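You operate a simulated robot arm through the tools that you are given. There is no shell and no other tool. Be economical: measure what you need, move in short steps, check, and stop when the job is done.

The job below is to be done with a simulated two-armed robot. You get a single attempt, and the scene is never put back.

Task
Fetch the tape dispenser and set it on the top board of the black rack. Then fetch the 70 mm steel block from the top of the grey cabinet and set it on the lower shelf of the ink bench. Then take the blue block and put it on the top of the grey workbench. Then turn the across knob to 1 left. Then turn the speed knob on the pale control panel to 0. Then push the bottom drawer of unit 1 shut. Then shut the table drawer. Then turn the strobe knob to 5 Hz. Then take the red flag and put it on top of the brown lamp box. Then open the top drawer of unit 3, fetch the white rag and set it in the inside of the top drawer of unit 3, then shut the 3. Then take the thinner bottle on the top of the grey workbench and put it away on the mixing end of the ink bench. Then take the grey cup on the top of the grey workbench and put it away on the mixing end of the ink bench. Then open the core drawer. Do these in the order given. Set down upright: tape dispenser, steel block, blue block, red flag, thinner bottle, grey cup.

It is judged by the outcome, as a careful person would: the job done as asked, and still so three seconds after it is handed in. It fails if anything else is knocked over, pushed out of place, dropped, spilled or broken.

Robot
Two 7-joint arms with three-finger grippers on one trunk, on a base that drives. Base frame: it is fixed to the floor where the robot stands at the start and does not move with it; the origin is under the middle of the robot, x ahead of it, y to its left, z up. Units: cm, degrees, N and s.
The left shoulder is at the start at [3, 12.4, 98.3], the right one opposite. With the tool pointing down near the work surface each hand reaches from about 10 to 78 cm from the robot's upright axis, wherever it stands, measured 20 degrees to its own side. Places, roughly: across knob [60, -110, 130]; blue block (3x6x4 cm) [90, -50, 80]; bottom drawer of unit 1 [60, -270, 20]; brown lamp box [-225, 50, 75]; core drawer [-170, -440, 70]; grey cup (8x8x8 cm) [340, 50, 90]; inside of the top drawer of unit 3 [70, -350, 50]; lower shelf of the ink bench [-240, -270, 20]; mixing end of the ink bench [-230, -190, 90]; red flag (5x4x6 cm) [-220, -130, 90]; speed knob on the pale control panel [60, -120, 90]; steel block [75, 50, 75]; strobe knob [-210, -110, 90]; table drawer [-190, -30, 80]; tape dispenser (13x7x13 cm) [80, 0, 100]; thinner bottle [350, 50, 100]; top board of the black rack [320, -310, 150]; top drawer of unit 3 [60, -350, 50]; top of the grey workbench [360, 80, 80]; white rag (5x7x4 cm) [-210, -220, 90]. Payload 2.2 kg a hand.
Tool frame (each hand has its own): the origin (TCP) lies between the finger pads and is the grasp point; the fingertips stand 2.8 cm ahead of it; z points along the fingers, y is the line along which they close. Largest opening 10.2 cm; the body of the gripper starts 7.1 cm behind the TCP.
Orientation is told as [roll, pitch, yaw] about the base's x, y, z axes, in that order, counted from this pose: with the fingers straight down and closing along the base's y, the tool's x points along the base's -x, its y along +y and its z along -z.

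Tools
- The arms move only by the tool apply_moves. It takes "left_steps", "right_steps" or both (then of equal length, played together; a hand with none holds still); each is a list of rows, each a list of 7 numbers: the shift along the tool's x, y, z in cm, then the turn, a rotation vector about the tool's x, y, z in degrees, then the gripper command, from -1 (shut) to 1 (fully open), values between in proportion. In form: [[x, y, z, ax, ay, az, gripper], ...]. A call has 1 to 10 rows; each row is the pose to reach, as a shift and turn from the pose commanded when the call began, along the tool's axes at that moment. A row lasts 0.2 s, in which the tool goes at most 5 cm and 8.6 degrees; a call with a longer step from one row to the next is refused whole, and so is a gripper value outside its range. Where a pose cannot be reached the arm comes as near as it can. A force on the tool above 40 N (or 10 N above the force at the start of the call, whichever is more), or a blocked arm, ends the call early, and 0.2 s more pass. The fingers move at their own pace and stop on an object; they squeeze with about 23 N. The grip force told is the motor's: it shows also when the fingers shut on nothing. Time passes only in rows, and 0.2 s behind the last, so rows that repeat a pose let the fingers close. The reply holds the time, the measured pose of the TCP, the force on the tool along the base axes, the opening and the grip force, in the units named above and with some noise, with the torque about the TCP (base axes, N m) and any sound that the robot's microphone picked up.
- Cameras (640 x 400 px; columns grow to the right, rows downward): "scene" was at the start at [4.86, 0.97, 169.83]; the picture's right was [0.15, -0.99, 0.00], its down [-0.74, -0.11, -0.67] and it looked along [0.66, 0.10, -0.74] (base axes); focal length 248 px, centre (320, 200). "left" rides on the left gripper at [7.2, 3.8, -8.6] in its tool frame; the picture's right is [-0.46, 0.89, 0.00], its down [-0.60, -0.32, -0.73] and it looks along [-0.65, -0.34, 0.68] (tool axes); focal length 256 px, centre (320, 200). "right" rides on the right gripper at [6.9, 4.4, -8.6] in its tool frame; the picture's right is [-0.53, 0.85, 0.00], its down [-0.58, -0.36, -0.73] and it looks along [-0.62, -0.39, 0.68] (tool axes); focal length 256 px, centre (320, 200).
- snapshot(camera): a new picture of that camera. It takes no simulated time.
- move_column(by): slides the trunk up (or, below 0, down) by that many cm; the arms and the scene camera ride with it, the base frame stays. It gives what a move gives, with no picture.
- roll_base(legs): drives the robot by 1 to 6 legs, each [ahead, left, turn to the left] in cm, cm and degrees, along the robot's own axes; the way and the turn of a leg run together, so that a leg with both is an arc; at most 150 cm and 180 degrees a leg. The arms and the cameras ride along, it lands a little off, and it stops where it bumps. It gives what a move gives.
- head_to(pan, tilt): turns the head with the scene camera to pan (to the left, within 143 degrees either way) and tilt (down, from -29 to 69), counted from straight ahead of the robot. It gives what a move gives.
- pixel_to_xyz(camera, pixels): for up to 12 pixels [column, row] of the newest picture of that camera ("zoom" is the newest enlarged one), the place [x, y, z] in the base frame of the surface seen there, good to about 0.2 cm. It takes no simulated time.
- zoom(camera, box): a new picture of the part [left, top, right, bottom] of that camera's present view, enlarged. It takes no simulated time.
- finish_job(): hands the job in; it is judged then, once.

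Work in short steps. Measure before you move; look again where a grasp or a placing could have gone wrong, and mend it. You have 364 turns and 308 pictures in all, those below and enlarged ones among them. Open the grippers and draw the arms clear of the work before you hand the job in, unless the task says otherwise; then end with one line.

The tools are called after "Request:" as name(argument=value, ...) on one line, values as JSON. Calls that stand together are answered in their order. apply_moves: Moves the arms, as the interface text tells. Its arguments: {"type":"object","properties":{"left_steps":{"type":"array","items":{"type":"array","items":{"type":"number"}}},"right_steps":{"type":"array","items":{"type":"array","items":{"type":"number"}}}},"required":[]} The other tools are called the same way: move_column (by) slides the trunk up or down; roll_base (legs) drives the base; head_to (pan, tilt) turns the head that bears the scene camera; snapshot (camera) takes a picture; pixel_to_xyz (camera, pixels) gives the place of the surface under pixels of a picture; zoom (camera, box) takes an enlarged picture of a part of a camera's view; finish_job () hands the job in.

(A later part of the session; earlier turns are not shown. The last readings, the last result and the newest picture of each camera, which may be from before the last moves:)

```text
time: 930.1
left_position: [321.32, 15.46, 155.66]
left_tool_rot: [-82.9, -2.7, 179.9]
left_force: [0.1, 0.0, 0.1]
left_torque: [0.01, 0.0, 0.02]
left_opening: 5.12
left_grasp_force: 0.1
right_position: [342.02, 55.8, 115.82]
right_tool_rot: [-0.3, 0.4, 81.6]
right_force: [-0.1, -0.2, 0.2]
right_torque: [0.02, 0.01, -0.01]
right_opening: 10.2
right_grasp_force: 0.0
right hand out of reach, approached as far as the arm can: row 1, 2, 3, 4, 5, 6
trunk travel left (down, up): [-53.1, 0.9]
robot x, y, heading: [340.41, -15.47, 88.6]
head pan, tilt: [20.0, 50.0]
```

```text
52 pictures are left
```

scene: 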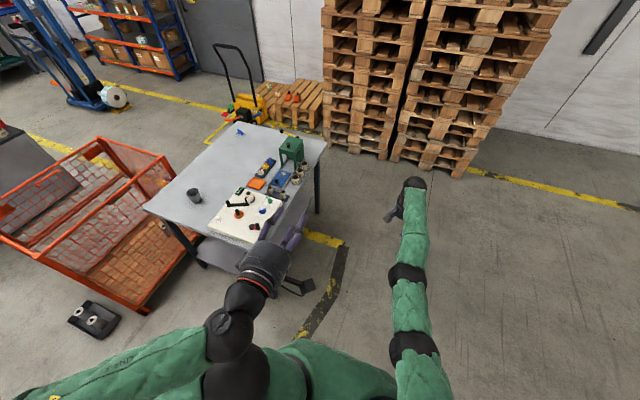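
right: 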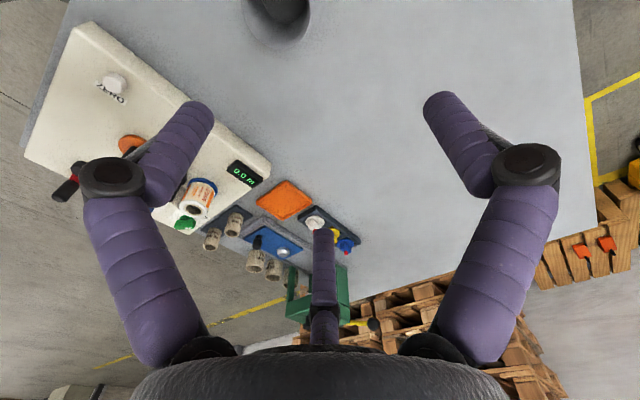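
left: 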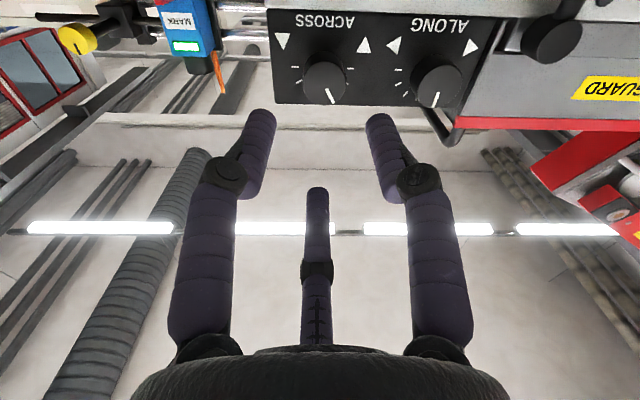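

Close to the boundary now; 9 cm more back and a bit down.

Request:
apply_moves(right_steps=[[3, 0, 1, 0, 0, 0, 1], [6, 0, 2, 0, 0, 0, 1], [9, 0, 4, 0, 0, 0, 1], [11, 0, 6, 0, 0, 0, 1]])

```text
time: 931.1
left_position: [321.3, 15.15, 155.84]
left_tool_rot: [-83.0, -2.7, 179.9]
left_force: [-0.9, 0.5, -0.8]
left_torque: [-0.01, -0.03, -0.02]
left_opening: 5.08
left_grasp_force: 0.1
right_position: [340.53, 55.42, 116.32]
right_tool_rot: [-0.3, 0.2, 81.7]
right_force: [0.4, -1.2, 0.4]
right_torque: [-0.02, -0.01, 0.04]
right_opening: 10.21
right_grasp_force: 0.0
right hand out of reach, approached as far as the arm can: row 1, 2, 3, 4
trunk travel left (down, up): [-53.1, 0.9]
robot x, y, heading: [339.87, -15.62, 88.8]
head pan, tilt: [20.0, 50.0]
```

The arm still tracks a far commanded point. I command a large 45 cm pull-back.

Request:
apply_moves(right_steps=[[4.8, 0, 0, 0, 0, 0, 1], [9.6, 0, 0, 0, 0, 0, 1], [14.4, 0, 0, 0, 0, 0, 1], [19.2, 0, 0, 0, 0, 0, 1], [24, 0, 0, 0, 0, 0, 1], [28.8, 0, 0, 0, 0, 0, 1], [33.6, 0, 0, 0, 0, 0, 1], [38.4, 0, 0, 0, 0, 0, 1], [43.2, 0, 0, 0, 0, 0, 1], [48, 0, 0, 0, 0, 0, 1]])

```text
time: 933.3
left_position: [321.29, 15.3, 155.69]
left_tool_rot: [-83.1, -2.6, 179.8]
left_force: [-0.3, -1.4, 0.6]
left_torque: [0.01, 0.02, 0.01]
left_opening: 5.08
left_grasp_force: 0.0
right_position: [326.3, 50.36, 121.58]
right_tool_rot: [-0.3, 0.2, 81.6]
right_force: [-0.3, -0.1, -0.1]
right_torque: [0.02, -0.01, -0.01]
right_opening: 10.19
right_grasp_force: 0.1
right hand out of reach, approached as far as the arm can: row 1, 2, 3, 4, 5, 6, 7, 8, 9, 10
trunk travel left (down, up): [-53.1, 0.9]
robot x, y, heading: [340.37, -15.58, 88.7]
head pan, tilt: [20.0, 50.0]
```

The arm is stuck straight (singular) with the commanded point now far behind. I bring the commanded point back forward to above the cup in several calls.

Request:
apply_moves(right_steps=[[-4.8, 0, 0, 0, 0, 0, 1], [-9.6, 0, 0, 0, 0, 0, 1], [-14.4, 0, 0, 0, 0, 0, 1], [-19.2, 0, 0, 0, 0, 0, 1], [-24, 0, 0, 0, 0, 0, 1], [-28.8, 0, 0, 0, 0, 0, 1], [-33.6, 0, 0, 0, 0, 0, 1], [-38.4, 0, 0, 0, 0, 0, 1], [-43.2, 0, 0, 0, 0, 0, 1], [-48, 0, 0, 0, 0, 0, 1]])

Request:
apply_moves(right_steps=[[-4.8, 0, 0, 0, 0, 0, 1], [-9.6, 0, 0, 0, 0, 0, 1], [-14.4, 0, 0, 0, 0, 0, 1], [-19.2, 0, 0, 0, 0, 0, 1], [-24, 0, 0, 0, 0, 0, 1], [-28.8, 0, 0, 0, 0, 0, 1], [-33.6, 0, 0, 0, 0, 0, 1], [-38.4, 0, 0, 0, 0, 0, 1], [-43.2, 0, 0, 0, 0, 0, 1], [-48, 0, 0, 0, 0, 0, 1]])

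```text
time: 935.5
left_position: [321.31, 15.38, 155.81]
left_tool_rot: [-82.9, -2.6, 179.9]
left_force: [-1.0, 0.4, 0.9]
left_torque: [-0.01, -0.02, -0.03]
left_opening: 5.11
left_grasp_force: 0.1
right_position: [338.26, 56.67, 120.44]
right_tool_rot: [-0.3, 0.1, 81.7]
right_force: [-0.7, -0.7, 0.0]
right_torque: [0.01, 0.01, 0.02]
right_opening: 10.23
right_grasp_force: 0.1
right hand out of reach, approached as far as the arm can: row 1, 2, 3, 4, 5, 6, 7, 8, 9, 10
trunk travel left (down, up): [-53.1, 0.9]
robot x, y, heading: [340.16, -15.75, 88.9]
head pan, tilt: [20.0, 50.0]
```

```text
time: 937.7
left_position: [321.35, 15.28, 155.7]
left_tool_rot: [-83.0, -2.7, 179.8]
left_force: [-0.6, 0.6, -0.2]
left_torque: [0.02, -0.02, -0.01]
left_opening: 5.11
left_grasp_force: 0.0
right_position: [345.11, 58.44, 119.9]
right_tool_rot: [-0.2, 0.1, 81.6]
right_force: [-0.4, -0.2, 0.5]
right_torque: [0.0, 0.0, 0.0]
right_opening: 10.25
right_grasp_force: 0.0
right hand out of reach, approached as far as the arm can: row 1, 2, 3, 4, 5, 6, 7, 8, 9, 10
trunk travel left (down, up): [-53.1, 0.9]
robot x, y, heading: [339.95, -15.44, 89.0]
head pan, tilt: [20.0, 50.0]
```

The response shows the commanded point really was forward; it had almost come within reach. I pull back the same 96 cm and then go to the cup position.

Request:
apply_moves(right_steps=[[4.8, 0, 0, 0, 0, 0, 1], [9.6, 0, 0, 0, 0, 0, 1], [14.4, 0, 0, 0, 0, 0, 1], [19.2, 0, 0, 0, 0, 0, 1], [24, 0, 0, 0, 0, 0, 1], [28.8, 0, 0, 0, 0, 0, 1], [33.6, 0, 0, 0, 0, 0, 1], [38.4, 0, 0, 0, 0, 0, 1], [43.2, 0, 0, 0, 0, 0, 1], [48, 0, 0, 0, 0, 0, 1]])

Request:
apply_moves(right_steps=[[4.8, 0, 0, 0, 0, 0, 1], [9.6, 0, 0, 0, 0, 0, 1], [14.4, 0, 0, 0, 0, 0, 1], [19.2, 0, 0, 0, 0, 0, 1], [24, 0, 0, 0, 0, 0, 1], [28.8, 0, 0, 0, 0, 0, 1], [33.6, 0, 0, 0, 0, 0, 1], [38.4, 0, 0, 0, 0, 0, 1], [43.2, 0, 0, 0, 0, 0, 1], [48, 0, 0, 0, 0, 0, 1]])

Request:
apply_moves(right_steps=[[0.5, -3, 2.4, 0, 0, 0, 1], [1, -6, 4.8, 0, 0, 0, 1], [1.5, -9, 7.2, 0, 0, 0, 1], [2, -12, 9.6, 0, 0, 0, 1], [2.5, -15, 12, 0, 0, 0, 1], [3, -18, 14, 0, 0, 0, 1]])

```text
time: 939.9
left_position: [321.34, 15.19, 155.66]
left_tool_rot: [-82.9, -2.7, 179.8]
left_force: [-0.1, 0.8, 0.5]
left_torque: [0.01, -0.02, -0.03]
left_opening: 5.07
left_grasp_force: 0.2
right_position: [332.6, 53.0, 119.2]
right_tool_rot: [-0.3, 0.2, 81.6]
right_force: [1.3, -1.3, -0.7]
right_torque: [0.03, 0.01, -0.03]
right_opening: 10.17
right_grasp_force: 0.0
right hand out of reach, approached as far as the arm can: row 1, 2, 3, 4, 5, 6, 7, 8, 9, 10
trunk travel left (down, up): [-53.1, 0.9]
robot x, y, heading: [339.89, -15.57, 88.5]
head pan, tilt: [20.0, 50.0]
```

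```text
time: 942.0
left_position: [321.56, 14.92, 155.83]
left_tool_rot: [-83.2, -2.4, 179.4]
left_force: [-12.1, -23.4, 1.9]
left_torque: [-0.72, 0.13, -2.9]
left_opening: 5.11
left_grasp_force: 0.0
right_position: [326.44, 11.02, 118.85]
right_tool_rot: [0.1, 0.2, 80.5]
right_force: [0.7, 0.5, 0.1]
right_torque: [0.01, 0.02, -0.03]
right_opening: 10.21
right_grasp_force: 0.2
right hand out of reach, approached as far as the arm can: row 1, 2
trunk travel left (down, up): [-53.1, 0.9]
robot x, y, heading: [340.25, -15.48, 88.6]
head pan, tilt: [20.0, 50.0]
stopped in row 10 (left hand): the force on the tool passed its limit at 172 N (the readings are from after the stop); the commanded pose is now the measured one
```

```text
time: 943.1
left_position: [321.45, 15.07, 155.85]
left_tool_rot: [-83.0, -2.6, 179.4]
left_force: [0.4, -0.2, 0.1]
left_torque: [0.02, -0.02, 0.02]
left_opening: 5.13
left_grasp_force: 0.0
right_position: [338.25, 7.88, 108.82]
right_tool_rot: [1.6, -0.5, 79.3]
right_force: [-0.8, 0.1, 0.3]
right_torque: [-0.1, 0.04, 0.0]
right_opening: 10.19
right_grasp_force: 0.0
trunk travel left (down, up): [-53.1, 0.9]
robot x, y, heading: [339.92, -15.44, 88.7]
head pan, tilt: [20.0, 50.0]
stopped in row 5 (right hand): the force on the tool passed its limit at 54 N (the readings are from after the stop); the commanded pose is now the measured one
```

Control is regained (the right arm folded back and touched the left hand). I look at the scene.

Request:
head_to(pan=0, tilt=50)

Request:
snapshot(camera="scene")

```text
time: 944.0
left_position: [321.47, 15.21, 155.81]
left_tool_rot: [-82.9, -2.5, 179.3]
left_force: [-0.8, 0.4, 0.1]
left_torque: [0.03, 0.02, 0.05]
left_opening: 5.11
left_grasp_force: 0.0
right_position: [338.03, 7.83, 108.69]
right_tool_rot: [1.6, -0.5, 79.3]
right_force: [-1.5, 0.3, -0.4]
right_torque: [-0.17, -0.09, -0.2]
right_opening: 10.21
right_grasp_force: 0.2
trunk travel left (down, up): [-53.1, 0.9]
robot x, y, heading: [340.35, -15.25, 88.8]
head pan, tilt: [0.0, 50.0]
```

```text
51 pictures are left
```

scene: 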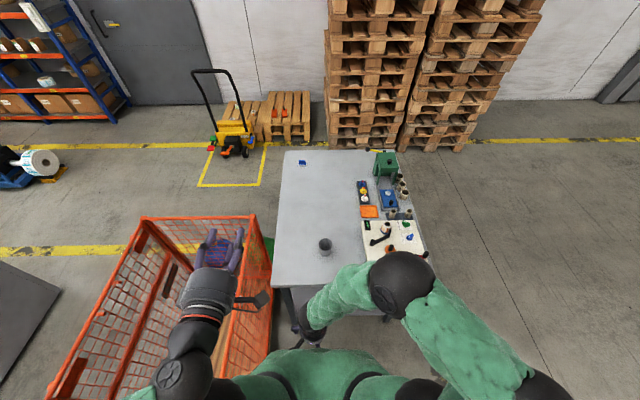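

Everything stands. I move the right hand forward over the cup.

Request:
apply_moves(right_steps=[[-4.2, 0.2, 0.4, 0, 0, 0, 1], [-8.4, 0.5, 0.8, 0, 0, 0, 1], [-12.6, 0.7, 1.1, 0, 0, 0, 1], [-16.8, 1, 1.5, 0, 0, 0, 1], [-21, 1.2, 1.9, 0, 0, 0, 1], [-25.3, 1.4, 2.2, 0, 0, 0, 1], [-29.6, 1.7, 2.6, 0, 0, 0, 1], [-33.8, 1.9, 3, 0, 0, 0, 1], [-38, 2.2, 3.4, 0, 0, 0, 1], [-42.3, 2.4, 3.7, 0, 0, 0, 1]])

Request:
snapshot(camera="right")

```text
time: 946.2
left_position: [321.42, 15.39, 155.72]
left_tool_rot: [-82.9, -2.6, 179.4]
left_force: [0.0, -0.2, 0.0]
left_torque: [0.01, -0.01, 0.02]
left_opening: 5.1
left_grasp_force: 0.2
right_position: [343.41, 49.93, 105.16]
right_tool_rot: [1.7, -0.3, 79.4]
right_force: [-0.7, -0.6, 0.1]
right_torque: [-0.01, -0.01, 0.0]
right_opening: 10.21
right_grasp_force: 0.1
trunk travel left (down, up): [-53.1, 0.9]
robot x, y, heading: [339.87, -15.38, 88.6]
head pan, tilt: [0.0, 50.0]
```

```text
50 pictures are left
```

right: 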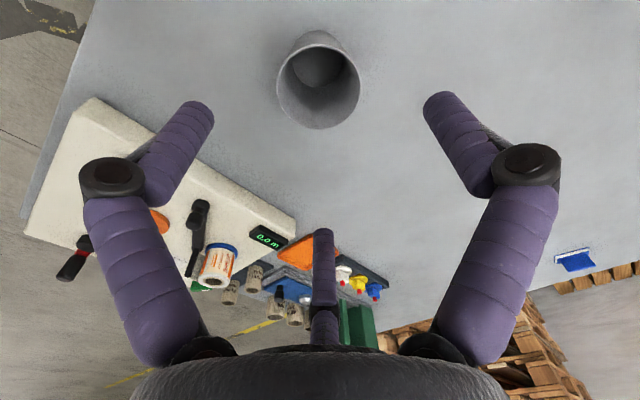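

Right above the cup. I descend to z≈91 and verify before closing.

Request:
apply_moves(right_steps=[[0, 0, 4, 0, 0, 0, 1], [0, 0, 8, 0, 0, 0, 1], [0, 0, 11.5, 0, 0, 0, 1], [0, 0, 14, 0, 0, 0, 1]])

Request:
snapshot(camera="right")

```text
time: 947.2
left_position: [321.41, 15.26, 155.87]
left_tool_rot: [-82.9, -2.6, 179.4]
left_force: [0.4, 0.6, -0.5]
left_torque: [-0.04, -0.02, -0.03]
left_opening: 5.13
left_grasp_force: 0.2
right_position: [343.43, 50.23, 91.28]
right_tool_rot: [1.6, -0.5, 79.3]
right_force: [-0.2, 0.1, 1.0]
right_torque: [-0.09, -0.01, 0.0]
right_opening: 10.19
right_grasp_force: 0.0
trunk travel left (down, up): [-53.1, 0.9]
robot x, y, heading: [340.19, -15.34, 88.6]
head pan, tilt: [0.0, 50.0]
```

```text
49 pictures are left
```

right: 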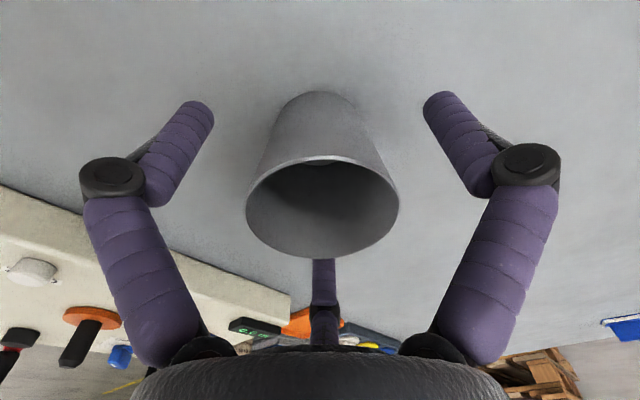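

The cup is centred among all three fingers at (343.4,50.2,91.3). I close.

Request:
apply_moves(right_steps=[[0, 0, 0, 0, 0, 0, 0.6], [0, 0, 0, 0, 0, 0, 0.3], [0, 0, 0, 0, 0, 0, 0], [0, 0, 0, 0, 0, 0, -0.6], [0, 0, 0, 0, 0, 0, -1], [0, 0, 0, 0, 0, 0, -1]])

Request:
apply_moves(right_steps=[[0, 0, -2, 0, 0, 0, -1], [0, 0, -6, 0, 0, 0, -1], [0, 0, -10, 0, 0, 0, -1], [0, 0, -14, 0, 0, 0, -1], [0, 0, -18, 0, 0, 0, -1], [0, 0, -22, 0, 0, 0, -1]])

Request:
snapshot(camera="right")

```text
time: 948.6
left_position: [321.45, 15.31, 155.79]
left_tool_rot: [-83.0, -2.5, 179.4]
left_force: [-0.3, 0.2, -1.0]
left_torque: [0.01, 0.01, 0.02]
left_opening: 5.09
left_grasp_force: 0.0
right_position: [343.28, 50.04, 91.41]
right_tool_rot: [1.6, -0.6, 79.3]
right_force: [-0.1, 1.1, 3.3]
right_torque: [0.06, -0.02, 0.03]
right_opening: 6.72
right_grasp_force: 23.2
trunk travel left (down, up): [-53.1, 0.9]
robot x, y, heading: [340.4, -15.42, 88.7]
head pan, tilt: [0.0, 50.0]
```

```text
time: 950.0
left_position: [321.4, 14.94, 155.78]
left_tool_rot: [-83.2, -2.5, 179.5]
left_force: [0.2, 0.1, 0.2]
left_torque: [-0.01, -0.01, 0.01]
left_opening: 5.09
left_grasp_force: 0.1
right_position: [343.82, 49.68, 113.54]
right_tool_rot: [1.6, -0.6, 79.3]
right_force: [-0.6, 0.1, -1.0]
right_torque: [0.03, 0.02, -0.01]
right_opening: 6.69
right_grasp_force: 22.7
trunk travel left (down, up): [-53.1, 0.9]
robot x, y, heading: [339.74, -15.69, 88.7]
head pan, tilt: [0.0, 50.0]
```

```text
48 pictures are left
```

right: 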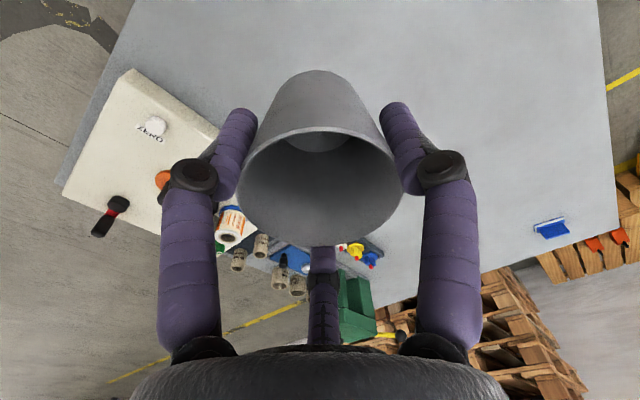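

Cup held (6.7 cm). I raise it further to clear the press, strafe back, turn, and take the rear route.

Request:
apply_moves(right_steps=[[3, 0, -3, 0, 0, 0, -1], [6, 0, -6, 0, 0, 0, -1], [9, 0, -9, 0, 0, 0, -1], [12, 0, -11, 0, 0, 0, -1]])

Request:
roll_base(legs=[[0, -112, 1.3], [0, 0, 90]])

Request:
roll_base(legs=[[0, -150, 0], [0, -38, 0]])

```text
time: 951.0
left_position: [321.48, 14.97, 155.78]
left_tool_rot: [-83.0, -2.5, 179.4]
left_force: [-0.4, 0.1, -0.2]
left_torque: [0.04, 0.01, -0.02]
left_opening: 5.08
left_grasp_force: 0.1
right_position: [341.68, 37.83, 124.39]
right_tool_rot: [1.6, -0.5, 79.3]
right_force: [0.0, -0.5, -1.3]
right_torque: [0.06, -0.01, -0.03]
right_opening: 6.72
right_grasp_force: 23.5
trunk travel left (down, up): [-53.1, 0.9]
robot x, y, heading: [340.03, -15.53, 88.8]
head pan, tilt: [0.0, 50.0]
```

```text
time: 960.5
left_position: [422.31, -34.73, 155.82]
left_tool_rot: [-83.0, -2.5, -93.3]
left_force: [-0.3, -0.3, -1.6]
left_torque: [-0.03, 0.0, 0.0]
left_opening: 5.11
left_grasp_force: 0.1
right_position: [400.42, -13.48, 124.05]
right_tool_rot: [1.6, -0.5, 166.7]
right_force: [0.0, -0.8, 0.4]
right_torque: [-0.01, -0.04, 0.01]
right_opening: 6.69
right_grasp_force: 23.1
trunk travel left (down, up): [-53.1, 0.9]
robot x, y, heading: [453.54, -17.86, 175.9]
head pan, tilt: [0.0, 50.0]
```

```text
time: 969.8
left_position: [434.91, 151.25, 155.79]
left_tool_rot: [-83.0, -2.5, -93.4]
left_force: [0.7, -0.5, -0.4]
left_torque: [-0.03, -0.02, 0.02]
left_opening: 5.09
left_grasp_force: 0.0
right_position: [413.14, 172.68, 124.09]
right_tool_rot: [1.6, -0.5, 166.5]
right_force: [-0.1, 0.8, -1.0]
right_torque: [0.01, 0.04, 0.0]
right_opening: 6.67
right_grasp_force: 23.0
trunk travel left (down, up): [-53.1, 0.9]
robot x, y, heading: [466.28, 168.46, 176.2]
head pan, tilt: [0.0, 50.0]
```

Cup still held. I straighten and continue to the front and to the ink bench.

Request:
roll_base(legs=[[0, 0, 3.8], [150, 0, 0], [110, 0, 0], [0, 54, 0], [150, 0, 0], [115, 0, 0]])

Request:
roll_base(legs=[[0, 150, 0], [0, 150, 0]])

Request:
head_to(pan=-5, tilt=35)

Request:
snapshot(camera="scene")

```text
time: 998.1
left_position: [-84.08, 84.75, 155.79]
left_tool_rot: [-83.0, -2.5, -86.5]
left_force: [0.2, -0.5, 0.5]
left_torque: [-0.01, 0.02, -0.01]
left_opening: 5.11
left_grasp_force: 0.1
right_position: [-108.29, 103.25, 124.25]
right_tool_rot: [1.6, -0.5, 173.4]
right_force: [0.2, 0.2, -0.4]
right_torque: [-0.02, 0.0, -0.01]
right_opening: 6.64
right_grasp_force: 22.7
trunk travel left (down, up): [-53.1, 0.9]
robot x, y, heading: [-55.05, 105.13, -177.1]
head pan, tilt: [0.0, 50.0]
```

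```text
time: 1012.4
left_position: [-65.43, -213.44, 155.82]
left_tool_rot: [-83.1, -2.4, -84.9]
left_force: [0.4, -0.1, -0.3]
left_torque: [0.01, 0.0, 0.0]
left_opening: 5.12
left_grasp_force: 0.0
right_position: [-89.98, -195.53, 124.13]
right_tool_rot: [1.6, -0.5, 175.0]
right_force: [0.0, 0.3, 0.3]
right_torque: [0.03, 0.02, 0.0]
right_opening: 6.66
right_grasp_force: 22.7
trunk travel left (down, up): [-53.1, 0.9]
robot x, y, heading: [-37.13, -191.82, -175.4]
head pan, tilt: [0.0, 50.0]
```

```text
time: 1013.2
left_position: [-65.27, -213.54, 155.74]
left_tool_rot: [-83.0, -2.5, -85.1]
left_force: [0.4, -0.7, 0.2]
left_torque: [0.01, 0.01, 0.02]
left_opening: 5.08
left_grasp_force: 0.1
right_position: [-90.06, -195.45, 124.18]
right_tool_rot: [1.6, -0.5, 174.8]
right_force: [-0.4, 0.1, -0.1]
right_torque: [0.01, -0.03, -0.03]
right_opening: 6.66
right_grasp_force: 23.1
trunk travel left (down, up): [-53.1, 0.9]
robot x, y, heading: [-36.54, -191.88, -175.8]
head pan, tilt: [-5.0, 35.0]
```

```text
47 pictures are left
```

scene: 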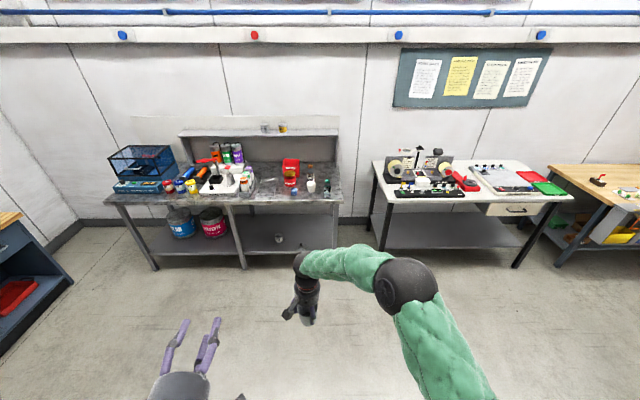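

I'll set the cup behind the bottle at ≈(−225,−183). I straighten the heading, align and drive in with the cup high.

Request:
roll_base(legs=[[0, 0, -4.3], [100, 0, 0]])

Request:
apply_moves(right_steps=[[0, 0, 1.5, -1.6, 0.5, 0, -1], [0, 0, 3, -1.6, 0.5, 0, -1]])

Request:
zoom(camera="scene", box=[240, 180, 420, 300])

```text
time: 1018.8
left_position: [-166.07, -210.28, 155.71]
left_tool_rot: [-83.1, -2.5, -90.2]
left_force: [-0.1, 0.0, -0.6]
left_torque: [0.02, 0.02, -0.01]
left_opening: 5.12
left_grasp_force: 0.0
right_position: [-189.11, -190.18, 124.17]
right_tool_rot: [1.6, -0.5, 169.9]
right_force: [-0.5, -0.7, -0.9]
right_torque: [0.03, 0.02, 0.0]
right_opening: 6.66
right_grasp_force: 23.4
trunk travel left (down, up): [-53.1, 0.9]
robot x, y, heading: [-135.98, -191.33, 179.3]
head pan, tilt: [-5.0, 35.0]
```

```text
time: 1019.4
left_position: [-166.2, -210.33, 155.66]
left_tool_rot: [-83.0, -2.5, -90.1]
left_force: [-0.1, 0.4, -0.3]
left_torque: [-0.01, -0.02, 0.02]
left_opening: 5.11
left_grasp_force: 0.1
right_position: [-189.21, -190.38, 121.03]
right_tool_rot: [3.1, 0.1, 169.8]
right_force: [0.0, -0.4, -0.4]
right_torque: [0.0, 0.02, -0.02]
right_opening: 6.63
right_grasp_force: 23.3
trunk travel left (down, up): [-53.1, 0.9]
robot x, y, heading: [-135.93, -191.34, 179.2]
head pan, tilt: [-5.0, 35.0]
```

```text
3.33 times, centred on (330, 240) of scene
```

zoom: 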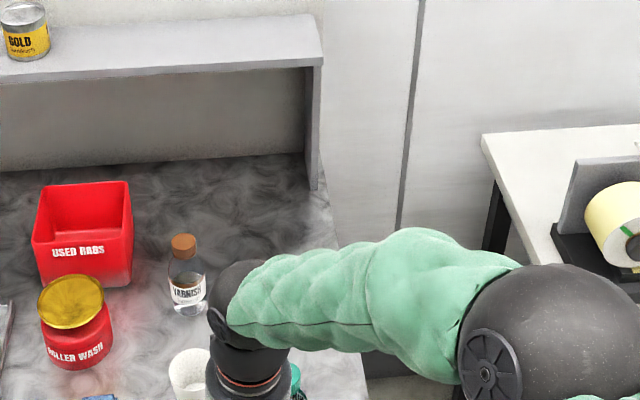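

I undo the small rotation, shift right 7.5, go forward 20, then extend the arm.

Request:
apply_moves(right_steps=[[0, 0, 0, 1.6, -0.5, 0, -1], [0, 0, 0, 1.6, -0.5, 0, -1]])

Request:
roll_base(legs=[[0, -7, 0.7], [19, 0, 0]])

Request:
apply_moves(right_steps=[[-4, 0, 0, 0, 0, 0, -1], [-8, 0, 0, 0, 0, 0, -1], [-12, 0, 0, 0, 0, 0, -1], [-15.5, 0, 0, 0, 0, 0, -1]])

Request:
snapshot(camera="right")

```text
time: 1020.0
left_position: [-166.07, -210.26, 155.82]
left_tool_rot: [-83.1, -2.5, -90.2]
left_force: [-0.6, 0.4, -0.1]
left_torque: [0.01, -0.03, -0.05]
left_opening: 5.1
left_grasp_force: 0.0
right_position: [-189.22, -190.28, 121.15]
right_tool_rot: [1.6, -0.5, 169.9]
right_force: [-0.5, -0.1, -0.2]
right_torque: [0.0, 0.0, 0.01]
right_opening: 6.64
right_grasp_force: 22.9
trunk travel left (down, up): [-53.1, 0.9]
robot x, y, heading: [-135.28, -191.55, 179.5]
head pan, tilt: [-5.0, 35.0]
```

```text
time: 1022.2
left_position: [-184.59, -203.75, 155.78]
left_tool_rot: [-83.1, -2.6, -89.2]
left_force: [-0.8, 0.4, -0.3]
left_torque: [0.01, 0.01, 0.01]
left_opening: 5.09
left_grasp_force: 0.0
right_position: [-208.06, -183.95, 121.17]
right_tool_rot: [1.6, -0.5, 170.6]
right_force: [-0.2, 0.5, -0.5]
right_torque: [-0.01, -0.01, 0.01]
right_opening: 6.63
right_grasp_force: 23.5
trunk travel left (down, up): [-53.1, 0.9]
robot x, y, heading: [-154.39, -185.18, -179.8]
head pan, tilt: [-5.0, 35.0]
```

```text
time: 1023.2
left_position: [-184.81, -203.8, 155.74]
left_tool_rot: [-83.0, -2.4, -89.4]
left_force: [-0.3, -0.1, 0.2]
left_torque: [0.0, -0.01, 0.02]
left_opening: 5.09
left_grasp_force: 0.0
right_position: [-223.48, -181.51, 121.13]
right_tool_rot: [1.7, -0.3, 170.7]
right_force: [-0.4, -1.4, -0.3]
right_torque: [0.0, -0.03, 0.01]
right_opening: 6.66
right_grasp_force: 22.6
trunk travel left (down, up): [-53.1, 0.9]
robot x, y, heading: [-154.32, -184.5, -179.9]
head pan, tilt: [-5.0, 35.0]
```

```text
45 pictures are left
```

right: 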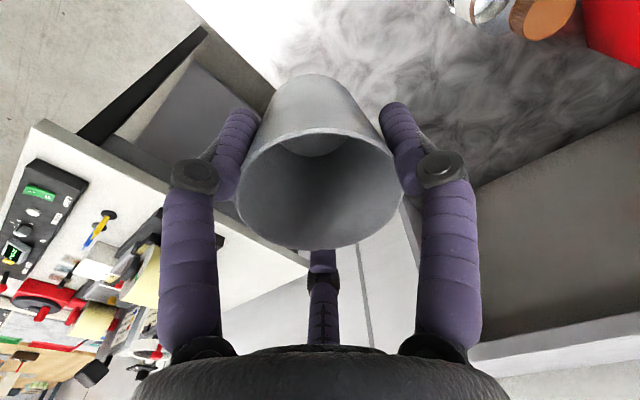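

Over the target spot. I shift 1.5 cm left and lower with the column 22 cm.

Request:
apply_moves(right_steps=[[0, 1.5, 0, 0, 0, 0, -1], [0, 1.5, 0, 0, 0, 0, -1]])

Request:
move_column(by=-21.5)

Request:
snapshot(camera="right")

Request:
zoom(camera="scene", box=[240, 180, 440, 320])

```text
time: 1023.8
left_position: [-184.68, -203.72, 155.79]
left_tool_rot: [-83.0, -2.5, -89.4]
left_force: [0.8, 0.4, 0.0]
left_torque: [0.01, -0.01, 0.03]
left_opening: 5.1
left_grasp_force: 0.0
right_position: [-223.55, -183.0, 121.39]
right_tool_rot: [1.6, -0.6, 170.7]
right_force: [-0.2, -0.1, 0.0]
right_torque: [-0.03, 0.0, -0.02]
right_opening: 6.68
right_grasp_force: 22.8
trunk travel left (down, up): [-53.1, 0.9]
robot x, y, heading: [-154.44, -184.43, -179.9]
head pan, tilt: [-5.0, 35.0]
```

```text
time: 1026.1
left_position: [-184.55, -203.76, 134.35]
left_tool_rot: [-83.0, -2.5, -89.3]
left_force: [0.8, 0.0, 0.7]
left_torque: [0.02, 0.02, -0.01]
left_opening: 5.1
left_grasp_force: 0.1
right_position: [-223.5, -182.93, 99.92]
right_tool_rot: [1.6, -0.6, 170.8]
right_force: [0.0, -0.3, -0.1]
right_torque: [0.0, 0.01, 0.01]
right_opening: 6.63
right_grasp_force: 22.9
trunk travel left (down, up): [-31.6, 22.4]
robot x, y, heading: [-154.49, -184.75, -179.9]
head pan, tilt: [-5.0, 35.0]
```

```text
44 pictures are left
```

right: 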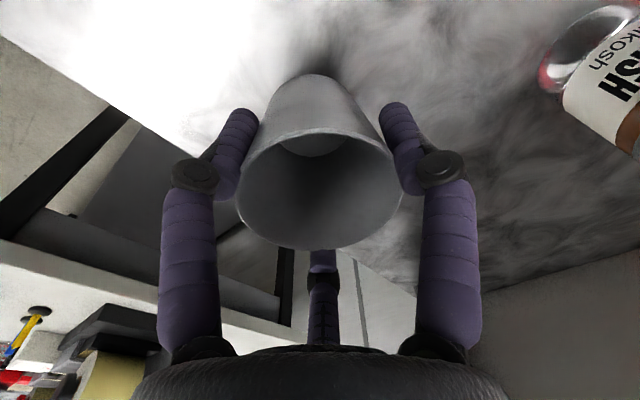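

```text
2.86 times, centred on (340, 250) of scene
```

zoom: 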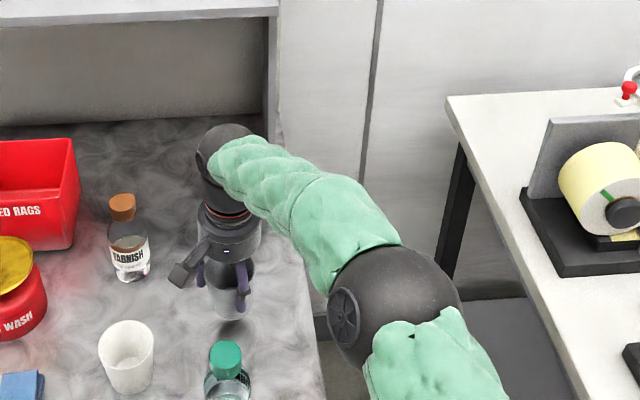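

Good clearance. I lower 2.9 cm, then gently to contact.

Request:
move_column(by=-2.9)

Request:
move_column(by=-0.5)

```text
time: 1026.8
left_position: [-184.56, -203.64, 131.45]
left_tool_rot: [-83.1, -2.5, -89.3]
left_force: [-0.1, 0.1, 0.0]
left_torque: [0.02, -0.03, 0.01]
left_opening: 5.08
left_grasp_force: 0.0
right_position: [-223.55, -183.01, 96.92]
right_tool_rot: [1.6, -0.6, 170.6]
right_force: [0.6, -0.1, -0.3]
right_torque: [0.02, -0.02, -0.01]
right_opening: 6.64
right_grasp_force: 23.1
trunk travel left (down, up): [-28.7, 25.3]
robot x, y, heading: [-154.66, -184.9, -180.0]
head pan, tilt: [-5.0, 35.0]
```

```text
time: 1027.3
left_position: [-184.69, -203.69, 130.86]
left_tool_rot: [-83.1, -2.5, -89.3]
left_force: [0.5, -0.2, 0.0]
left_torque: [0.01, 0.03, -0.03]
left_opening: 5.09
left_grasp_force: 0.1
right_position: [-223.39, -182.93, 96.45]
right_tool_rot: [1.5, -0.4, 170.7]
right_force: [-0.2, 0.0, -0.2]
right_torque: [0.01, -0.02, -0.01]
right_opening: 6.65
right_grasp_force: 23.3
trunk travel left (down, up): [-28.2, 25.8]
robot x, y, heading: [-154.67, -184.31, -179.9]
head pan, tilt: [-5.0, 35.0]
```

Request:
move_column(by=-0.4)

Request:
apply_moves(right_steps=[[0, 0, 0, 0, 0, 0, 0.5], [0, 0, 0, 0, 0, 0, 0.8], [0, 0, 0, 0, 0, 0, 1], [0, 0, 0, 0, 0, 0, 1]])

Request:
snapshot(camera="right")

```text
time: 1027.9
left_position: [-184.49, -203.8, 130.42]
left_tool_rot: [-83.2, -2.5, -89.3]
left_force: [0.0, 0.5, 1.0]
left_torque: [-0.01, -0.03, -0.01]
left_opening: 5.12
left_grasp_force: 0.1
right_position: [-223.55, -182.95, 96.28]
right_tool_rot: [1.7, -0.8, 170.6]
right_force: [1.9, 1.5, 14.7]
right_torque: [-0.24, -0.05, 0.04]
right_opening: 6.65
right_grasp_force: 23.4
trunk travel left (down, up): [-27.8, 26.2]
robot x, y, heading: [-154.35, -184.72, -179.9]
head pan, tilt: [-5.0, 35.0]
```

```text
time: 1028.9
left_position: [-184.66, -203.79, 130.4]
left_tool_rot: [-82.9, -2.6, -89.3]
left_force: [-0.4, -0.6, 0.6]
left_torque: [0.02, -0.03, 0.0]
left_opening: 5.09
left_grasp_force: 0.1
right_position: [-223.53, -182.98, 95.98]
right_tool_rot: [1.6, -0.5, 170.7]
right_force: [-0.2, -0.4, 0.5]
right_torque: [-0.02, 0.02, -0.01]
right_opening: 10.2
right_grasp_force: 0.0
trunk travel left (down, up): [-27.8, 26.2]
robot x, y, heading: [-154.75, -184.79, -179.8]
head pan, tilt: [-5.0, 35.0]
```

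```text
42 pictures are left
```

right: 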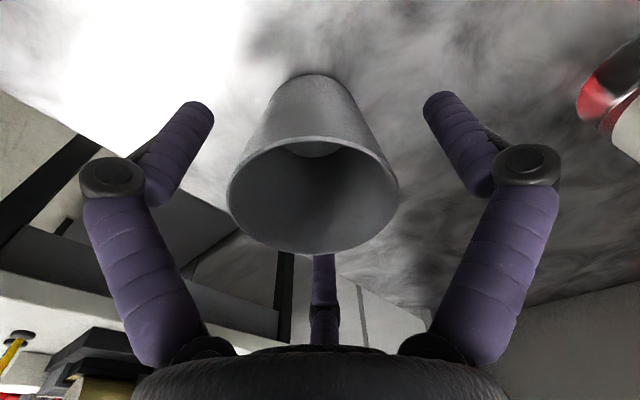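

The cup stands. I raise with the column 25 cm and back away, then check.

Request:
move_column(by=25)

Request:
roll_base(legs=[[-50, 0, 0]])

Request:
zoom(camera="scene", box=[220, 150, 420, 290])

```text
time: 1031.5
left_position: [-184.65, -203.78, 155.44]
left_tool_rot: [-83.0, -2.6, -89.3]
left_force: [-0.6, -0.1, -0.3]
left_torque: [0.02, 0.03, 0.01]
left_opening: 5.1
left_grasp_force: 0.3
right_position: [-223.48, -183.04, 121.0]
right_tool_rot: [1.7, -0.4, 170.7]
right_force: [0.2, 0.4, 0.4]
right_torque: [-0.01, -0.01, -0.02]
right_opening: 10.21
right_grasp_force: 0.1
trunk travel left (down, up): [-52.8, 1.2]
robot x, y, heading: [-154.39, -184.74, -179.9]
head pan, tilt: [-5.0, 35.0]
```

```text
time: 1034.4
left_position: [-133.63, -203.78, 155.43]
left_tool_rot: [-83.0, -2.5, -89.1]
left_force: [-0.3, -0.2, 0.2]
left_torque: [0.02, -0.01, 0.01]
left_opening: 5.1
left_grasp_force: 0.1
right_position: [-172.63, -183.03, 121.05]
right_tool_rot: [1.6, -0.5, 170.9]
right_force: [0.7, 0.4, 0.9]
right_torque: [-0.03, 0.01, -0.02]
right_opening: 10.19
right_grasp_force: 0.0
trunk travel left (down, up): [-52.8, 1.2]
robot x, y, heading: [-103.52, -184.06, -180.0]
head pan, tilt: [-5.0, 35.0]
```

```text
2.86 times, centred on (320, 220) of scene
```

zoom: 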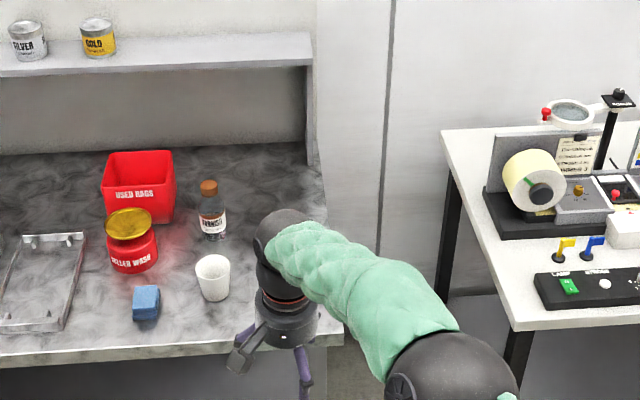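

I turn toward the corner bench (facing −y) and drive nearer to see the core drawer.

Request:
roll_base(legs=[[0, 0, 90], [125, 0, 0]])

Request:
head_to(pan=-25, tilt=35)

Request:
snapshot(camera="scene")

```text
time: 1044.5
left_position: [-85.75, -338.58, 155.46]
left_tool_rot: [-83.0, -2.5, -0.1]
left_force: [0.5, -0.1, 0.3]
left_torque: [0.0, 0.0, -0.01]
left_opening: 5.09
left_grasp_force: 0.1
right_position: [-107.12, -377.19, 121.08]
right_tool_rot: [1.7, -0.5, -100.1]
right_force: [0.2, 0.4, 0.2]
right_torque: [0.02, -0.01, -0.04]
right_opening: 10.2
right_grasp_force: 0.0
trunk travel left (down, up): [-52.8, 1.2]
robot x, y, heading: [-105.0, -308.26, -90.8]
head pan, tilt: [-5.0, 35.0]
```

```text
time: 1045.3
left_position: [-85.81, -338.68, 155.44]
left_tool_rot: [-83.1, -2.6, -0.1]
left_force: [-0.1, 0.0, 0.2]
left_torque: [0.01, -0.01, 0.0]
left_opening: 5.11
left_grasp_force: 0.1
right_position: [-107.15, -377.23, 121.02]
right_tool_rot: [1.6, -0.5, -100.2]
right_force: [0.8, 0.9, 0.3]
right_torque: [-0.01, -0.03, -0.03]
right_opening: 10.21
right_grasp_force: 0.1
trunk travel left (down, up): [-52.8, 1.2]
robot x, y, heading: [-104.38, -308.27, -90.9]
head pan, tilt: [-25.0, 35.0]
```

```text
40 pictures are left
```

scene: 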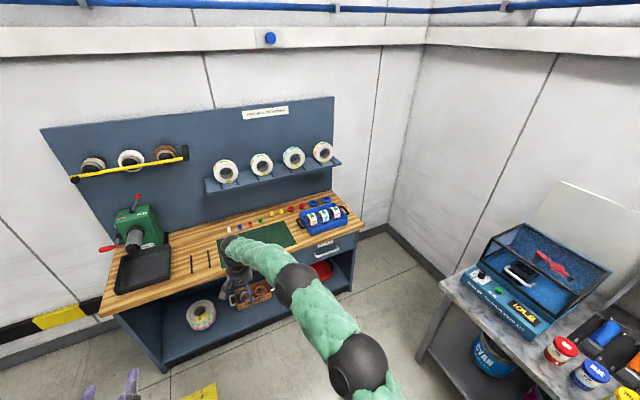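

The core drawer is at (325,252). I zoom and measure the handle.

Request:
zoom(camera="scene", box=[280, 225, 370, 285])

Request:
pixel_to_xyz(camera="zoom", pixels=[[320, 170], [290, 185], [330, 160], [345, 150], [300, 160], [370, 130], [330, 200], [340, 120], [260, 160], [420, 110], [200, 180]])

```text
6.67 times, centred on (325, 255) of scene
```

zoom: 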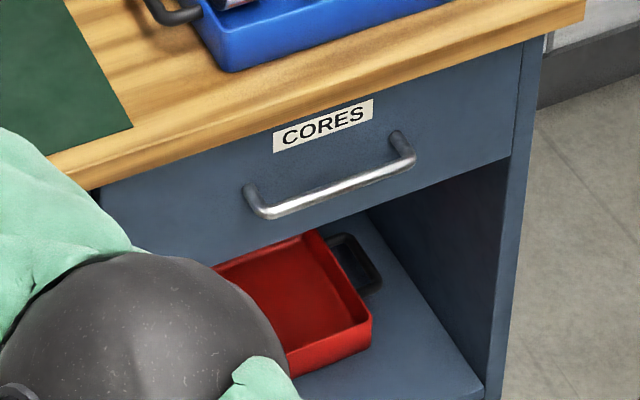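

```text
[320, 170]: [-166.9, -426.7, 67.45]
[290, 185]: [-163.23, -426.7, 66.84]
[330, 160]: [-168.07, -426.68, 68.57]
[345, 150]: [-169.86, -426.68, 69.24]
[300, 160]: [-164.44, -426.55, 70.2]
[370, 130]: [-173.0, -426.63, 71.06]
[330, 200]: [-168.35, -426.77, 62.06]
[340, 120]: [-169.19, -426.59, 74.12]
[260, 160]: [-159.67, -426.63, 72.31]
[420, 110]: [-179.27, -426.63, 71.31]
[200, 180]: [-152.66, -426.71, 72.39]
```

Request:
pixel_to_xyz(camera="zoom", pixels=[[330, 191], [285, 205], [380, 175], [330, 187], [330, 195], [255, 195], [400, 145], [330, 80], [480, 40]])

```text
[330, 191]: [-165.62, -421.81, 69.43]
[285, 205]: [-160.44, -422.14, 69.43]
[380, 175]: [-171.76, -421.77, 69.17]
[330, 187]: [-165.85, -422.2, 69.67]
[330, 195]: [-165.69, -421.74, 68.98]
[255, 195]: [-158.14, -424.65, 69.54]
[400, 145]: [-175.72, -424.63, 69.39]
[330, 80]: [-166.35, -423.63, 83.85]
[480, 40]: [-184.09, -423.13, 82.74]
```

Bar centre ≈(−166.8,−422.3,69.3). I set the right hand as for unit 3 (yaw +90 rel., tilt 45°) and position the base.

Request:
apply_moves(right_steps=[[0.5, 0, 0, 0, 0, -8.3, 0.4], [1, 0, 0, 0, 0, -16.6, 0.4], [1.5, 0, 0, 0, 0, -24.9, 0.4], [2, 0, 0, 0, 0, -33.2, 0.4], [3, 0, 0, 0, 0, -41.5, 0.4], [4, 0, 0, 0, 0, -49.8, 0.4]])

Request:
apply_moves(right_steps=[[0, 0, 0, 0, 0, -8.3, 0.4], [0, 0, 0, 0, 0, -16.6, 0.4], [0, 0, 0, 0, 0, -24.9, 0.4], [0, 0, 0, 0, 0, -33.2, 0.4], [0, 0, 0, 0, 0, -41.5, 0.4], [0, 0, 0, 0, 0, -49.2, 0.4]])

Request:
apply_moves(right_steps=[[0, 0, 0, 7.5, 0, 0, 0.4], [0, 0, 0, 15, 0, 0, 0.4], [0, 0, 0, 22.5, 0, 0, 0.4], [0, 0, 0, 30, 0, 0, 0.4], [0, 0, 0, 37.5, 0, 0, 0.4], [0, 0, 0, 45, 0, 0, 0.4]])

Request:
move_column(by=-16)

Request:
roll_base(legs=[[0, -49, 0.9]])

```text
time: 1046.7
left_position: [-85.84, -338.45, 155.45]
left_tool_rot: [-83.1, -2.5, -0.1]
left_force: [0.1, 0.3, 0.3]
left_torque: [0.0, -0.03, -0.01]
left_opening: 5.1
left_grasp_force: 0.0
right_position: [-106.47, -373.21, 121.09]
right_tool_rot: [0.6, -1.5, -50.2]
right_force: [0.7, 0.5, -0.6]
right_torque: [-0.03, 0.0, -0.03]
right_opening: 7.12
right_grasp_force: 0.2
trunk travel left (down, up): [-52.8, 1.2]
robot x, y, heading: [-104.74, -307.98, -90.7]
head pan, tilt: [-25.0, 35.0]
```

```text
time: 1048.1
left_position: [-85.95, -338.58, 155.39]
left_tool_rot: [-82.9, -2.5, -0.1]
left_force: [-0.7, -0.4, -0.9]
left_torque: [-0.02, 0.0, 0.0]
left_opening: 5.1
left_grasp_force: 0.1
right_position: [-106.48, -373.32, 120.92]
right_tool_rot: [-0.7, -1.5, -1.0]
right_force: [0.8, 0.1, 0.6]
right_torque: [-0.01, -0.02, -0.02]
right_opening: 7.15
right_grasp_force: 0.1
trunk travel left (down, up): [-52.8, 1.2]
robot x, y, heading: [-104.81, -308.4, -90.6]
head pan, tilt: [-25.0, 35.0]
```

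```text
time: 1049.5
left_position: [-85.84, -338.52, 155.48]
left_tool_rot: [-83.1, -2.5, -0.2]
left_force: [0.2, 0.0, 0.4]
left_torque: [0.01, -0.01, -0.01]
left_opening: 5.12
left_grasp_force: 0.1
right_position: [-106.38, -373.24, 121.19]
right_tool_rot: [-45.9, -1.4, -1.1]
right_force: [0.0, -0.4, -0.4]
right_torque: [0.0, 0.04, 0.01]
right_opening: 7.15
right_grasp_force: 0.1
trunk travel left (down, up): [-52.8, 1.2]
robot x, y, heading: [-104.65, -308.2, -90.7]
head pan, tilt: [-25.0, 35.0]
```

```text
time: 1051.4
left_position: [-85.8, -338.66, 139.6]
left_tool_rot: [-83.1, -2.5, -0.1]
left_force: [0.3, 0.4, -1.0]
left_torque: [-0.01, 0.0, 0.0]
left_opening: 5.1
left_grasp_force: 0.1
right_position: [-106.41, -373.34, 105.1]
right_tool_rot: [-45.7, -1.5, -1.1]
right_force: [0.6, 0.6, -1.0]
right_torque: [0.01, -0.01, 0.04]
right_opening: 7.15
right_grasp_force: 0.1
trunk travel left (down, up): [-36.8, 17.2]
robot x, y, heading: [-104.63, -308.22, -90.7]
head pan, tilt: [-25.0, 35.0]
```

```text
time: 1054.2
left_position: [-134.02, -338.14, 139.48]
left_tool_rot: [-83.1, -2.4, 1.3]
left_force: [0.6, 0.2, 0.0]
left_torque: [0.01, 0.01, 0.01]
left_opening: 5.11
left_grasp_force: 0.0
right_position: [-153.72, -373.21, 104.93]
right_tool_rot: [-45.7, -1.5, 0.4]
right_force: [-0.1, -0.2, -0.1]
right_torque: [0.02, 0.01, -0.01]
right_opening: 7.12
right_grasp_force: 0.1
trunk travel left (down, up): [-36.8, 17.2]
robot x, y, heading: [-153.36, -308.16, -89.3]
head pan, tilt: [-25.0, 35.0]
```

I lower and shift the hand right to x≈−166.8, z≈78.

Request:
apply_moves(right_steps=[[1.9, 2.8, 2.7, 0, 0, 0, 0.4], [3.7, 5.5, 5.4, 0, 0, 0, 0.4], [5.6, 8.3, 8.1, 0, 0, 0, 0.4], [7.4, 11, 10.7, 0, 0, 0, 0.4], [9.3, 13.8, 13.4, 0, 0, 0, 0.4], [11.1, 16.5, 16.1, 0, 0, 0, 0.4], [13, 19.3, 18.8, 0, 0, 0, 0.4]])

Request:
roll_base(legs=[[36, 0, -0.7]])

Request:
snapshot(camera="right")

```text
time: 1055.8
left_position: [-133.93, -338.29, 139.44]
left_tool_rot: [-82.9, -2.4, 1.3]
left_force: [-0.7, 0.3, 0.2]
left_torque: [0.02, -0.02, 0.02]
left_opening: 5.11
left_grasp_force: 0.0
right_position: [-166.21, -373.49, 77.66]
right_tool_rot: [-45.7, -1.5, 0.2]
right_force: [-0.3, -0.4, 0.8]
right_torque: [0.03, -0.04, 0.03]
right_opening: 7.15
right_grasp_force: 0.1
trunk travel left (down, up): [-36.8, 17.2]
robot x, y, heading: [-153.61, -308.48, -89.2]
head pan, tilt: [-25.0, 35.0]
```

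```text
time: 1058.1
left_position: [-134.14, -373.75, 139.51]
left_tool_rot: [-83.0, -2.5, 0.6]
left_force: [1.1, 0.0, -0.8]
left_torque: [-0.04, -0.05, -0.01]
left_opening: 5.1
left_grasp_force: 0.1
right_position: [-166.95, -408.43, 77.67]
right_tool_rot: [-45.7, -1.4, -0.7]
right_force: [-0.4, -1.3, 0.1]
right_torque: [0.01, 0.0, 0.02]
right_opening: 7.16
right_grasp_force: 0.0
trunk travel left (down, up): [-36.8, 17.2]
robot x, y, heading: [-153.69, -343.33, -90.2]
head pan, tilt: [-25.0, 35.0]
```

```text
38 pictures are left
```

right: 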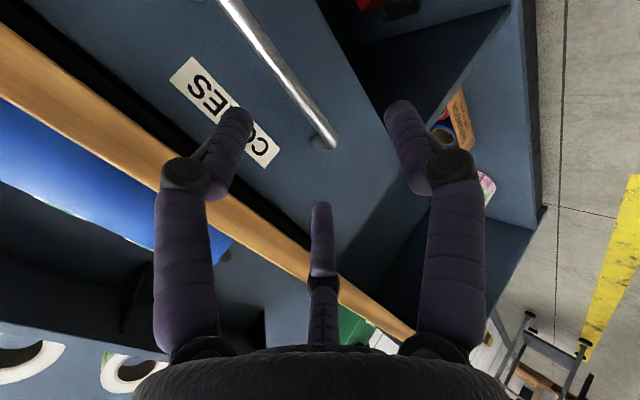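

Request:
pixel_to_xyz(camera="right", pixels=[[270, 50], [290, 80], [310, 110], [325, 135], [250, 20], [200, 190], [120, 110]])

```text
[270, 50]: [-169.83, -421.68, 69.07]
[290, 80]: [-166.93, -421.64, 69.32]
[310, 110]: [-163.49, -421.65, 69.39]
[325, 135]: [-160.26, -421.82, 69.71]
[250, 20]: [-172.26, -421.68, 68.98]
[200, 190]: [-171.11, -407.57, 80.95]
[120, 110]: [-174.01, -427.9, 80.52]
```

I align to the approach line (pre-point 6 cm before the bar): small arm move, then base 12 cm forward.

Request:
apply_moves(right_steps=[[0, 2.4, 0.2, 0, 0, 0, 0.4], [0, 4.7, 0.4, 0, 0, 0, 0.4]])

Request:
roll_base(legs=[[12, 0, 0]])

Request:
snapshot(camera="right")

```text
time: 1058.7
left_position: [-134.16, -373.63, 139.44]
left_tool_rot: [-83.0, -2.5, 0.5]
left_force: [-0.4, 0.0, 0.3]
left_torque: [-0.03, 0.04, 0.02]
left_opening: 5.07
left_grasp_force: 0.0
right_position: [-166.64, -405.42, 74.07]
right_tool_rot: [-45.4, -1.2, -0.9]
right_force: [-0.1, 0.0, 0.0]
right_torque: [0.02, 0.01, -0.02]
right_opening: 7.13
right_grasp_force: 0.1
trunk travel left (down, up): [-36.8, 17.2]
robot x, y, heading: [-153.06, -343.21, -90.5]
head pan, tilt: [-25.0, 35.0]
```

```text
time: 1060.0
left_position: [-134.12, -385.89, 139.47]
left_tool_rot: [-83.0, -2.5, 0.5]
left_force: [0.1, -0.9, 0.5]
left_torque: [0.0, 0.04, 0.02]
left_opening: 5.1
left_grasp_force: 0.0
right_position: [-166.56, -417.45, 74.13]
right_tool_rot: [-45.3, -1.2, -0.8]
right_force: [0.5, -1.4, -0.6]
right_torque: [-0.01, 0.01, 0.02]
right_opening: 7.11
right_grasp_force: 0.0
trunk travel left (down, up): [-36.8, 17.2]
robot x, y, heading: [-153.27, -355.53, -90.2]
head pan, tilt: [-25.0, 35.0]
```

```text
37 pictures are left
```

right: 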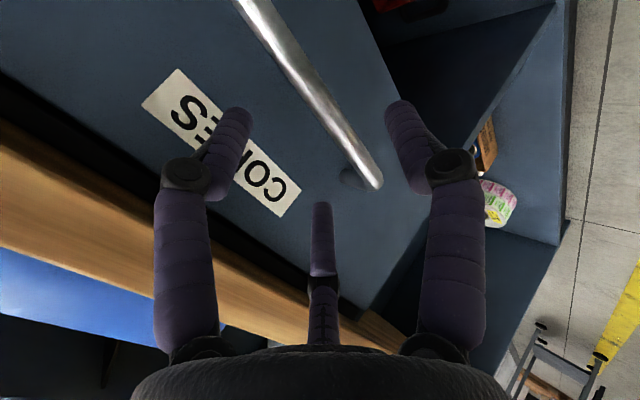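

Aligned. I advance 6 cm along the axis.

Request:
apply_moves(right_steps=[[0, 0, 2.5, 0, 0, 0, 0.4], [0, 0, 4.5, 0, 0, 0, 0.4], [0, 0, 6, 0, 0, 0, 0.4]])

Request:
snapshot(camera="right")

```text
time: 1060.8
left_position: [-134.21, -385.72, 139.28]
left_tool_rot: [-83.0, -2.5, 0.5]
left_force: [0.5, -0.6, 0.4]
left_torque: [0.0, -0.02, -0.02]
left_opening: 5.09
left_grasp_force: 0.1
right_position: [-166.5, -421.69, 70.05]
right_tool_rot: [-45.3, -1.2, -0.8]
right_force: [0.2, 0.1, 0.4]
right_torque: [-0.03, 0.0, 0.02]
right_opening: 7.17
right_grasp_force: 0.1
trunk travel left (down, up): [-36.8, 17.2]
robot x, y, heading: [-153.4, -355.47, -89.8]
head pan, tilt: [-25.0, 35.0]
```

```text
36 pictures are left
```

right: 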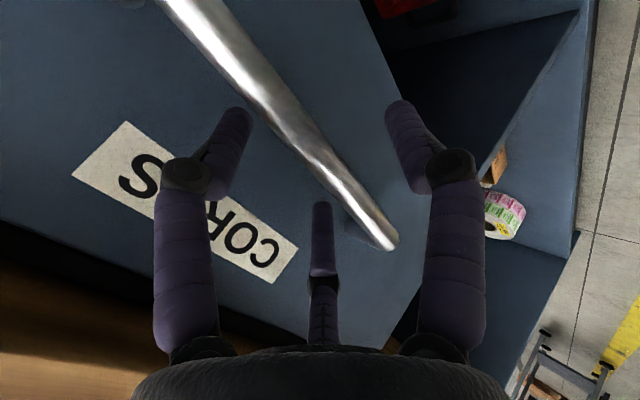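

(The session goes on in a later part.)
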